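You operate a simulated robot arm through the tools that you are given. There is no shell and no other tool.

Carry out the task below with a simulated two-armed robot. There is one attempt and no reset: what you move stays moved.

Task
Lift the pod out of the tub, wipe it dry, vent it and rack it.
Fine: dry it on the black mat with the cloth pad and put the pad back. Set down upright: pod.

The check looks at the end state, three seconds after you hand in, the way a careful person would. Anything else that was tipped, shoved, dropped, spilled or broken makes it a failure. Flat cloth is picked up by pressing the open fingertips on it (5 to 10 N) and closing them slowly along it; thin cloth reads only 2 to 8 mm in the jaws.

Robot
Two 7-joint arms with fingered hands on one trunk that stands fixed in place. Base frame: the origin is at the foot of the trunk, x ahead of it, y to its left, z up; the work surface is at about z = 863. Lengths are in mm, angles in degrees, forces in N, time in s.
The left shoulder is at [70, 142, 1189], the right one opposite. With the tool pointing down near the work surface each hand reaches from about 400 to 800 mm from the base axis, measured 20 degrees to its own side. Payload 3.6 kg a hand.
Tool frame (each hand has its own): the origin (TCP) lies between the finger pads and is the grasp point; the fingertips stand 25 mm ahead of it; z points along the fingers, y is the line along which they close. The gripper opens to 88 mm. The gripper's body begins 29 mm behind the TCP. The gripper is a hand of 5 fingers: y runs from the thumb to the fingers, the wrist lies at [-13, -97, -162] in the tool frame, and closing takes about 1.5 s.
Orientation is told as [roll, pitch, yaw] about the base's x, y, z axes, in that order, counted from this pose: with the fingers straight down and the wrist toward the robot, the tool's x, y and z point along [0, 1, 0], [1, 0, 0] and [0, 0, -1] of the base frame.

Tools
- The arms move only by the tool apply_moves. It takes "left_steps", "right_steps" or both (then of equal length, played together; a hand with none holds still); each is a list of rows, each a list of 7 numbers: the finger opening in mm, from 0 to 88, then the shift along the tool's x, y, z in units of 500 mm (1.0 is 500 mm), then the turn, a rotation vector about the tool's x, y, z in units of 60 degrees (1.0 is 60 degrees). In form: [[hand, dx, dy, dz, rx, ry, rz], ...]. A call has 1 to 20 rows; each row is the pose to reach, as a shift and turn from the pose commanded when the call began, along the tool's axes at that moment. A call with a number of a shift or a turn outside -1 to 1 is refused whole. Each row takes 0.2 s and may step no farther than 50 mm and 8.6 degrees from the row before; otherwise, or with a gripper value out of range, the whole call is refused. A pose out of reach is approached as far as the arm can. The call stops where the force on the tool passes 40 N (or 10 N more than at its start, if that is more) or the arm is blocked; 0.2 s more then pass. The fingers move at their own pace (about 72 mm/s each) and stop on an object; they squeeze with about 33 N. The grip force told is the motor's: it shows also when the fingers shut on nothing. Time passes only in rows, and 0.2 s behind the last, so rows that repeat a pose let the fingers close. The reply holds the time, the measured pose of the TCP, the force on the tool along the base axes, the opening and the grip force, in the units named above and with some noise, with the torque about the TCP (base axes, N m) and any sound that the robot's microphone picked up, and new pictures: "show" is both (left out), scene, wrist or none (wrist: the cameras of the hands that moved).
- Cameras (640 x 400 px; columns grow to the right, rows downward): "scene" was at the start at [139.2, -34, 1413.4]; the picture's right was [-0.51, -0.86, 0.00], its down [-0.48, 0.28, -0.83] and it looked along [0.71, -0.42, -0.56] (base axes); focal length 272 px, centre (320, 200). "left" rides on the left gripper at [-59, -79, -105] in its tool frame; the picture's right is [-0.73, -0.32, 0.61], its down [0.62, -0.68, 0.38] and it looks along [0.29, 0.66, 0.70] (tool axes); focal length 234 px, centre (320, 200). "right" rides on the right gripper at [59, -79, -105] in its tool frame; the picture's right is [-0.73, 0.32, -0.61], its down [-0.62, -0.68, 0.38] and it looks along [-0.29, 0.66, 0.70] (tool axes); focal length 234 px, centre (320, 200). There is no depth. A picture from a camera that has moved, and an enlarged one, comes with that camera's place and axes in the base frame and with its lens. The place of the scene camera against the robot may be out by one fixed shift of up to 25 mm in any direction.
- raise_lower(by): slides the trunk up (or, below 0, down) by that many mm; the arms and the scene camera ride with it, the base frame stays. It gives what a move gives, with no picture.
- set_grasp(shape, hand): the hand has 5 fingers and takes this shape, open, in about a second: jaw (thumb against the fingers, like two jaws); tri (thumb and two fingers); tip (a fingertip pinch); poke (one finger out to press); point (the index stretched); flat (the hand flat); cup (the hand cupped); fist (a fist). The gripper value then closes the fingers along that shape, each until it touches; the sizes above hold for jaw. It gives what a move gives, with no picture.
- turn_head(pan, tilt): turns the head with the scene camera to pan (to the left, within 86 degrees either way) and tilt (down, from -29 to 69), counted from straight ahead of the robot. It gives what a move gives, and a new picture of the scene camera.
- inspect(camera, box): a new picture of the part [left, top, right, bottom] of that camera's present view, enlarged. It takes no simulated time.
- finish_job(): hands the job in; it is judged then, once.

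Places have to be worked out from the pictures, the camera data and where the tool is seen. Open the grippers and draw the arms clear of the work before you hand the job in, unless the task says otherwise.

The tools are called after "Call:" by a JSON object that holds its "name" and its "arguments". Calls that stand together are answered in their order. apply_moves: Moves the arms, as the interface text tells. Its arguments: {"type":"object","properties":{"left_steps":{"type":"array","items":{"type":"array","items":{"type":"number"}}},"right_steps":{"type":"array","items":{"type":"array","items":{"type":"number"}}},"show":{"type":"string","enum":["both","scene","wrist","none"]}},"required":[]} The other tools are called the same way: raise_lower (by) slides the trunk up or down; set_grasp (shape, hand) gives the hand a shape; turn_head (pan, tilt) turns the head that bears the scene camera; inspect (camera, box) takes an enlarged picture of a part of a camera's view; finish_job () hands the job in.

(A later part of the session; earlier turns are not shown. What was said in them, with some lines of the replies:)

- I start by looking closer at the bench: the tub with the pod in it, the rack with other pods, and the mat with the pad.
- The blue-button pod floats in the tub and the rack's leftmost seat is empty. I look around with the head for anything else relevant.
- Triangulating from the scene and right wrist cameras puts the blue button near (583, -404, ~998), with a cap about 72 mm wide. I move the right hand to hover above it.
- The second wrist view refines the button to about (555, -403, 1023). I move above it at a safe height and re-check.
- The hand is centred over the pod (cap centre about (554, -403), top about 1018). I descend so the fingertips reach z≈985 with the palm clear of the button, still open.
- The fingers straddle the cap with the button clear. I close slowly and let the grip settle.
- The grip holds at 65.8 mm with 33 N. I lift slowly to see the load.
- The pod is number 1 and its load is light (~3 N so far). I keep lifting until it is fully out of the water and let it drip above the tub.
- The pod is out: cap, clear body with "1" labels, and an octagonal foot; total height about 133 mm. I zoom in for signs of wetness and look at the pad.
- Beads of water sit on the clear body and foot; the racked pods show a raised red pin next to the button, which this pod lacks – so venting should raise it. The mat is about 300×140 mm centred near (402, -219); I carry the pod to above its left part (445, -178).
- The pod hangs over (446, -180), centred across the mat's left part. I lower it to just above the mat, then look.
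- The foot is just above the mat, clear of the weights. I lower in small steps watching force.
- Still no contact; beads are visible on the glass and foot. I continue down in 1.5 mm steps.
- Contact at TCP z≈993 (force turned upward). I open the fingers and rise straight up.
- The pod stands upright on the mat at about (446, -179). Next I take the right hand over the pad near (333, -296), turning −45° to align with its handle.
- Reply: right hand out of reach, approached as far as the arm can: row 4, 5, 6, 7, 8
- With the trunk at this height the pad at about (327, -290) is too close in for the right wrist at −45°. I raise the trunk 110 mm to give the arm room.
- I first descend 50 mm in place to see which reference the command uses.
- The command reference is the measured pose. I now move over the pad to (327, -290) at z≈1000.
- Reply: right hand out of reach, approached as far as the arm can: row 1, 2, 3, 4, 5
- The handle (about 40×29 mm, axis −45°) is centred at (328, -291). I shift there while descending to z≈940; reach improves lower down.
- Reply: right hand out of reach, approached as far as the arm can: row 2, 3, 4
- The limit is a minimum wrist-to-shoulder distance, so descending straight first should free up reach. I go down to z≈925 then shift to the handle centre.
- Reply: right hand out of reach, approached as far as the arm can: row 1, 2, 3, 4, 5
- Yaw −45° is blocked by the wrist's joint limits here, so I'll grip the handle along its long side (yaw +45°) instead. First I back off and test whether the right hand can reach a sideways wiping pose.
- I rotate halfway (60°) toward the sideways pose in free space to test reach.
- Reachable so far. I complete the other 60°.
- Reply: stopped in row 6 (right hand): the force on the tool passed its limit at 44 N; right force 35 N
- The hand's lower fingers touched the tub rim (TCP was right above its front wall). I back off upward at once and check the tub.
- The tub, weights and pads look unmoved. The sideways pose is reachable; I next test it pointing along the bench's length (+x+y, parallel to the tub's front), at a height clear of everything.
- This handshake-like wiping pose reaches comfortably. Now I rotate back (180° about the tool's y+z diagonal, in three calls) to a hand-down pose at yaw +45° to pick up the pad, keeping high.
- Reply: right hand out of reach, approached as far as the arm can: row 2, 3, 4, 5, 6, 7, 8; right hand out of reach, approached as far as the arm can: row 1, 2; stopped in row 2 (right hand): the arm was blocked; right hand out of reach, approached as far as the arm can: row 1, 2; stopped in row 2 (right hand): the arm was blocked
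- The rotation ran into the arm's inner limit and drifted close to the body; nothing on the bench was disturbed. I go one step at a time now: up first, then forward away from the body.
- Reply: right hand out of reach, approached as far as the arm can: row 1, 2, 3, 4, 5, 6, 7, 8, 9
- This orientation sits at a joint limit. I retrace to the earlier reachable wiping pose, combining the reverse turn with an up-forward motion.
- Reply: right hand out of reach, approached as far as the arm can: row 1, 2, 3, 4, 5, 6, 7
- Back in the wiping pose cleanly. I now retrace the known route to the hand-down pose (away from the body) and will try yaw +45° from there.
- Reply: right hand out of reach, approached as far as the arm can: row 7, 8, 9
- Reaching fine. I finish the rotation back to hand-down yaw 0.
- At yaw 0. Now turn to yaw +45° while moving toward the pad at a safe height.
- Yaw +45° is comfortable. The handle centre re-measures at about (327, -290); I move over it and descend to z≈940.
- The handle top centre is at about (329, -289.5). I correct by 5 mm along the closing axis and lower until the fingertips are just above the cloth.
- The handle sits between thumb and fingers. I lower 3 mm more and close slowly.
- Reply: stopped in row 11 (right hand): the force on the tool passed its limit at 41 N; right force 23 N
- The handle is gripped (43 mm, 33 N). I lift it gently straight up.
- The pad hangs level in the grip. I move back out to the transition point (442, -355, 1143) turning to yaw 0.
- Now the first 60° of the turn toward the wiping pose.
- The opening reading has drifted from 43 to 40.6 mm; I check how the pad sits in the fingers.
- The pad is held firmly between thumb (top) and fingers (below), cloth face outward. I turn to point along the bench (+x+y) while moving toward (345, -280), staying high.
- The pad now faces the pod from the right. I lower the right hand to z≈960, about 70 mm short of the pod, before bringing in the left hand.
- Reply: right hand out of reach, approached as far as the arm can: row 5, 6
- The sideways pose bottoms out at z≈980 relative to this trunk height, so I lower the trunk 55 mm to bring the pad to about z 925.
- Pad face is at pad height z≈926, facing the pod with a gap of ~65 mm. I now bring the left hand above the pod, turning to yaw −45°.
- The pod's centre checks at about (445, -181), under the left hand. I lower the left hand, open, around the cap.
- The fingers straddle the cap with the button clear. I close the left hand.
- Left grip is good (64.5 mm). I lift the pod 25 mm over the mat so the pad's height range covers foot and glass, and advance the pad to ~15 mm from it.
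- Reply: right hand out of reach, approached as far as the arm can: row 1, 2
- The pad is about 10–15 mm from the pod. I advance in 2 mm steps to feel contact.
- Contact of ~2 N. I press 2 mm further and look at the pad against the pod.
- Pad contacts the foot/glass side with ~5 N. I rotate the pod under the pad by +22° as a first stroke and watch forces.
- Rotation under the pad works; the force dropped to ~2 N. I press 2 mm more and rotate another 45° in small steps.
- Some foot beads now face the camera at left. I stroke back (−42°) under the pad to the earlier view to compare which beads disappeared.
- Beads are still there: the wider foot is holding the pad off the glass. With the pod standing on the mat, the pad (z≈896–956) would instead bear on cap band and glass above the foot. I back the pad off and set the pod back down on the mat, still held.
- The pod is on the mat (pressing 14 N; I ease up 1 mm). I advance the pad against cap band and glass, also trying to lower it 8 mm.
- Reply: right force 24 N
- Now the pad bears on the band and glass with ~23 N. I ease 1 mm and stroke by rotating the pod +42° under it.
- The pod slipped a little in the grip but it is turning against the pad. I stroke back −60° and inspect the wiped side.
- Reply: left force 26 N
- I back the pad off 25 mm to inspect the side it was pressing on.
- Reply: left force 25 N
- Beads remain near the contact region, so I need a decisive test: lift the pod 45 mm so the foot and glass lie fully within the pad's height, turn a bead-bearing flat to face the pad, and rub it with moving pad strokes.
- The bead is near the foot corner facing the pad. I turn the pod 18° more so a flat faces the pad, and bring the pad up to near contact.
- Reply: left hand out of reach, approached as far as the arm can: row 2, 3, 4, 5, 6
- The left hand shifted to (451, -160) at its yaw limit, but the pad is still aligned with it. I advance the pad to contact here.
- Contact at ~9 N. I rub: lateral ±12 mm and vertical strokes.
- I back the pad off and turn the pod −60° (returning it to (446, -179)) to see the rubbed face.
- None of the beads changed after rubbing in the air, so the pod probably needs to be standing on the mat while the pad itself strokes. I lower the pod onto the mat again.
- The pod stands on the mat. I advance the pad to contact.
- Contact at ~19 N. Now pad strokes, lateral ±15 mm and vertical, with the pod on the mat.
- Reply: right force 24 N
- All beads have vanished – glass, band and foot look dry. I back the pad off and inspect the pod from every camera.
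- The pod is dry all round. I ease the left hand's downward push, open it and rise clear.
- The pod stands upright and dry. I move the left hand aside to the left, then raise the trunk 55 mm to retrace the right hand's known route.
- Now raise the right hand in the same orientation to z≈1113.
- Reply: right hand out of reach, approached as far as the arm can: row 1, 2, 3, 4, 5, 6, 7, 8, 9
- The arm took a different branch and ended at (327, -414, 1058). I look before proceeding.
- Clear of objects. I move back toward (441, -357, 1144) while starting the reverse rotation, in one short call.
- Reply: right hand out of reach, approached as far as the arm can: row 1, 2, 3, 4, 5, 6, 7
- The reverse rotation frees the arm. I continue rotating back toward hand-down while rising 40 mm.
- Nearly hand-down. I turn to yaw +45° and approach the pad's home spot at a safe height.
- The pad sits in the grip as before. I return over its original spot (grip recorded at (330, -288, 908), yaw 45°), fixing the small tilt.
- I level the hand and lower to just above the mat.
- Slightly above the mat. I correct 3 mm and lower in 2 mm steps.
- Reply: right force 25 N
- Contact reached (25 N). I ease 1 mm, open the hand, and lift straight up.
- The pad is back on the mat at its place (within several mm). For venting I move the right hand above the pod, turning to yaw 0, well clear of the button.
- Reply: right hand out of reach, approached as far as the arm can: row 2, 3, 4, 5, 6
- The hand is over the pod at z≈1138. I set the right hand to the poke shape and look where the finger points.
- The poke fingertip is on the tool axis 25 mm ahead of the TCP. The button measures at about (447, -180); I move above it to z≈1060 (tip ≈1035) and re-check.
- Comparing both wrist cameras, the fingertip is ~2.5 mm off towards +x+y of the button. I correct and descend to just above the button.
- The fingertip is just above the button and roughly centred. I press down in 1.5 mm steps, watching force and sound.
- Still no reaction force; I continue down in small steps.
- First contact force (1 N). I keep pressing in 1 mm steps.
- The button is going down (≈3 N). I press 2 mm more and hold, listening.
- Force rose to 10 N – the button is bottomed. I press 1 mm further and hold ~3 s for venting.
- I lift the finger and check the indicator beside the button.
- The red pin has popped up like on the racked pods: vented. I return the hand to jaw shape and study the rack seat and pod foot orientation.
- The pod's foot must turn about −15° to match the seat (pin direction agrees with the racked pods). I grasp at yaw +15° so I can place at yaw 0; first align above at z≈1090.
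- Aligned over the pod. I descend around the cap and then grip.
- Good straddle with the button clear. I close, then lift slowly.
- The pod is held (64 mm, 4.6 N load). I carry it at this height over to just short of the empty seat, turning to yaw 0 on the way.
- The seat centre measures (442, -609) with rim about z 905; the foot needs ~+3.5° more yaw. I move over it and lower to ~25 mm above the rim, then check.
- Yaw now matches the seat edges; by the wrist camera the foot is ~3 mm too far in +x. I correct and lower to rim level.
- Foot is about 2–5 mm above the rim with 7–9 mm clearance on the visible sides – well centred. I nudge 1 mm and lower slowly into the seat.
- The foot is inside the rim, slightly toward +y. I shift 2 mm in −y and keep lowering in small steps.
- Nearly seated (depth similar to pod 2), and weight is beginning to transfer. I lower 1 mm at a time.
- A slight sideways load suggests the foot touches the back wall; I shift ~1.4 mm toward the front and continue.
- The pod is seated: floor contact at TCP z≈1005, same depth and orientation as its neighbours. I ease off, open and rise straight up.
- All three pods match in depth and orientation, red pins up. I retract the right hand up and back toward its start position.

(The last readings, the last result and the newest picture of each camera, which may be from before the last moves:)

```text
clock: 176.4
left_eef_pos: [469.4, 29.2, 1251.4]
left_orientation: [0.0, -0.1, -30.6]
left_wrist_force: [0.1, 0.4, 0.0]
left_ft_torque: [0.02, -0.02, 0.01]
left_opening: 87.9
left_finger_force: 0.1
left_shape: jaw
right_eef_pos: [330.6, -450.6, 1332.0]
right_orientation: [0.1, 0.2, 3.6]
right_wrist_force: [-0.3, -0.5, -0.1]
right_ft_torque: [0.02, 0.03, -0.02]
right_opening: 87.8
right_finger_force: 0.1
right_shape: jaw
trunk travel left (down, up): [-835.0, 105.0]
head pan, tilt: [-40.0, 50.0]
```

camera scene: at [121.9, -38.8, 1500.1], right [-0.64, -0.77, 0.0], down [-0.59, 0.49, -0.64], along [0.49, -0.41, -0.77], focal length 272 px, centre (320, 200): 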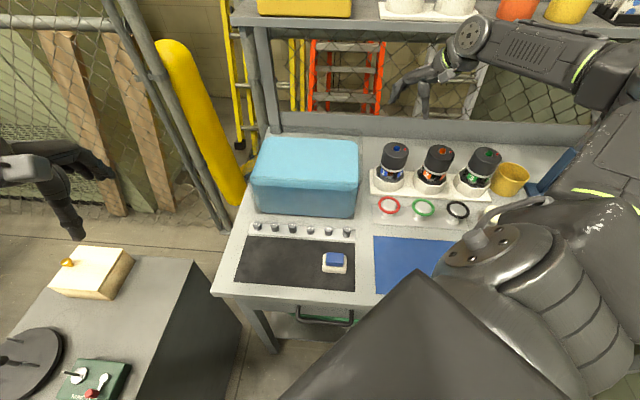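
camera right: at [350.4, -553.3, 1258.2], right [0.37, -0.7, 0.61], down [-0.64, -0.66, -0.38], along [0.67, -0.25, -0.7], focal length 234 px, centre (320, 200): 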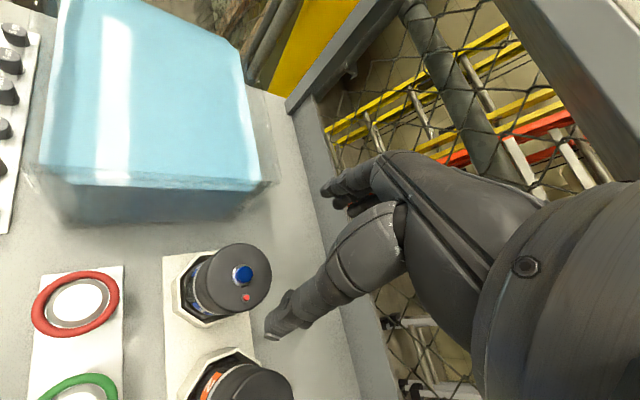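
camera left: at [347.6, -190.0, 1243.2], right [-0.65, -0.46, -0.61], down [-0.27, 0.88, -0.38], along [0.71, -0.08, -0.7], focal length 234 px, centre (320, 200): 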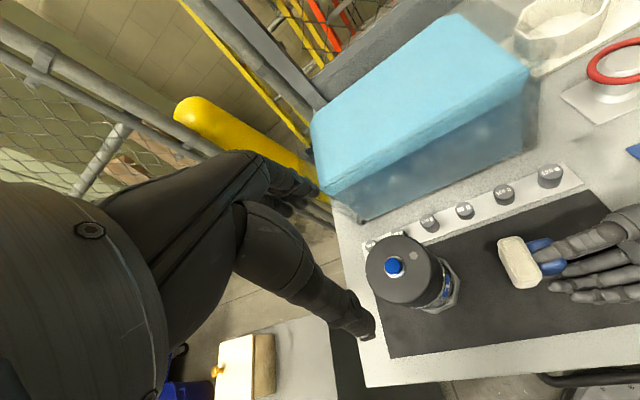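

I also raise the left hand clear, then lower the trunk back and compare the scene with the initial view.

Call:
{"name": "apply_moves", "arguments": {"left_steps": [[88, 0, 0, -0.08, 0, 0, 0], [88, 0.03, 0, -0.16, 0, 0, 0], [88, 0.06, 0, -0.24, 0, 0, 0], [88, 0.06, 0, -0.24, 0, 0, 0]], "show": "none"}}

Call:
{"name": "raise_lower", "arguments": {"by": -110}}

Call:
{"name": "turn_head", "arguments": {"pan": -40, "tilt": 48}}

Call:
{"name": "inspect", "arguments": {"camera": "scene", "box": [200, 100, 400, 290]}}

Call:
{"name": "inspect", "arguments": {"camera": "scene", "box": [360, 110, 560, 240]}}

Call:
{"name": "inspect", "arguments": {"camera": "scene", "box": [310, 225, 370, 275]}}

```text
clock: 177.4
left_eef_pos: [486.0, 55.0, 1373.0]
left_orientation: [-0.1, 0.0, -30.6]
left_wrist_force: [-0.7, -0.2, 0.4]
left_ft_torque: [0.01, 0.01, -0.02]
left_opening: 87.9
left_finger_force: 0.1
left_shape: jaw
right_eef_pos: [330.6, -449.3, 1333.1]
right_orientation: [0.0, 0.2, 3.5]
right_wrist_force: [0.4, -0.7, -0.7]
right_ft_torque: [0.02, 0.03, -0.04]
right_opening: 87.5
right_finger_force: 0.1
right_shape: jaw
trunk travel left (down, up): [-835.0, 105.0]
head pan, tilt: [-40.0, 50.0]
```

```text
clock: 178.8
left_eef_pos: [485.1, 55.4, 1262.2]
left_orientation: [0.0, 0.0, -30.7]
left_wrist_force: [-0.6, -0.2, 0.0]
left_ft_torque: [0.01, 0.01, 0.01]
left_opening: 87.7
left_finger_force: 0.0
left_shape: jaw
right_eef_pos: [332.7, -450.3, 1222.4]
right_orientation: [0.0, 0.2, 3.5]
right_wrist_force: [0.8, 0.6, -0.3]
right_ft_torque: [-0.01, -0.03, 0.0]
right_opening: 87.5
right_finger_force: 0.1
right_shape: jaw
trunk travel left (down, up): [-725.0, 215.0]
head pan, tilt: [-40.0, 50.0]
```

```text
clock: 179.4
left_eef_pos: [486.2, 55.5, 1262.8]
left_orientation: [0.1, 0.0, -30.6]
left_wrist_force: [0.0, -0.6, 0.0]
left_ft_torque: [-0.03, -0.02, -0.01]
left_opening: 88.0
left_finger_force: 0.0
left_shape: jaw
right_eef_pos: [330.9, -450.1, 1222.1]
right_orientation: [0.0, 0.1, 3.5]
right_wrist_force: [-0.4, 1.0, 0.3]
right_ft_torque: [0.0, 0.0, 0.0]
right_opening: 87.7
right_finger_force: 0.2
right_shape: jaw
trunk travel left (down, up): [-725.0, 215.0]
head pan, tilt: [-40.0, 48.0]
camera scene: at [123.0, -39.7, 1392.9], right [-0.64, -0.77, 0.0], down [-0.57, 0.48, -0.67], along [0.51, -0.43, -0.74], focal length 272 px, centre (320, 200)
```

scene: 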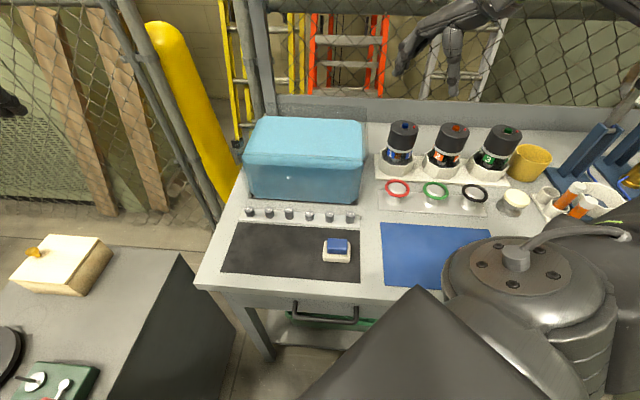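

```text
2.11 times, centred on (300, 195) of scene
camera zoom: at [123.0, -39.7, 1392.9], right [-0.64, -0.77, 0.0], down [-0.57, 0.48, -0.67], along [0.51, -0.43, -0.74], focal length 573 px, centre (362, 210)
```

zoom: 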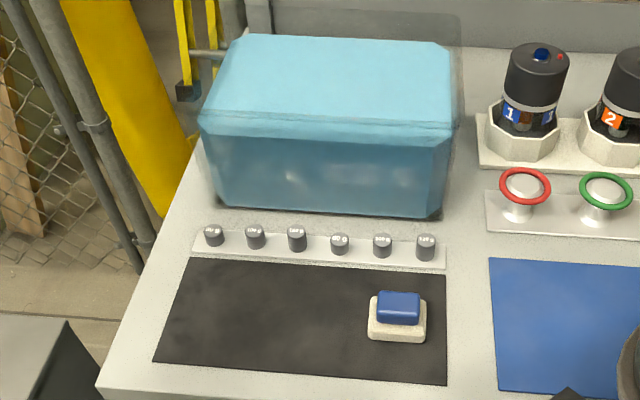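

```text
3.08 times, centred on (460, 175) of scene
camera zoom: at [123.0, -39.7, 1392.9], right [-0.64, -0.77, 0.0], down [-0.57, 0.48, -0.67], along [0.51, -0.43, -0.74], focal length 837 px, centre (-111, 277)
```

zoom: 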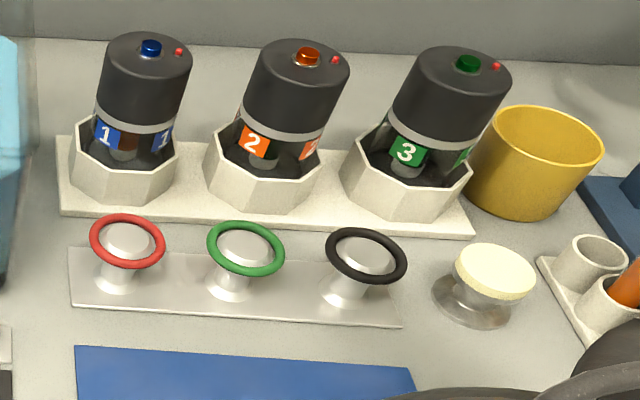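

```text
8.00 times, centred on (340, 250) of scene
camera zoom: at [123.0, -39.7, 1392.9], right [-0.64, -0.77, 0.0], down [-0.57, 0.48, -0.67], along [0.51, -0.43, -0.74], focal length 2176 px, centre (160, -200)
```

zoom: 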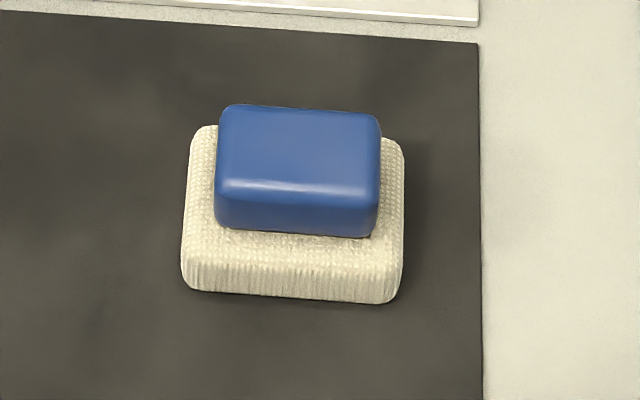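

Compared with the initial view, the tub, weights, rings and other pods are unmoved. The pad is back on the mat about 9 mm from where it started, and pod 1 is dry, vented and upright in its seat. Both grippers are open and clear, so I hand in.

Call:
{"name": "finish_job", "arguments": {}}

```text
The job is handed in.
```

I finished all four steps and handed the job in; the check hasn't reported back yet.

- **Pod:** Pod 1 is out of the tub and stands upright in the empty rack seat. Its depth and label direction match pods 2 and 3.
- **Dry:** I wiped it with the cloth pad while it stood on the black mat. All the water beads disappeared from the glass, band and foot.
- **Vented:** I pressed the blue button. The red pin beside it came up, like the pins on the other two pods.
- **Pad:** It is back on the black mat, about 9 mm to the left of where it started and turned by a degree or two.

One thing went wrong along the way: early on, the right hand pressed against the tub rim at about 44 N. In the final view, taken from the starting viewpoint, the tub sits where it did at the start. I saw no spilled water, and nothing else on the bench looks disturbed. Both hands are open and clear of the work.
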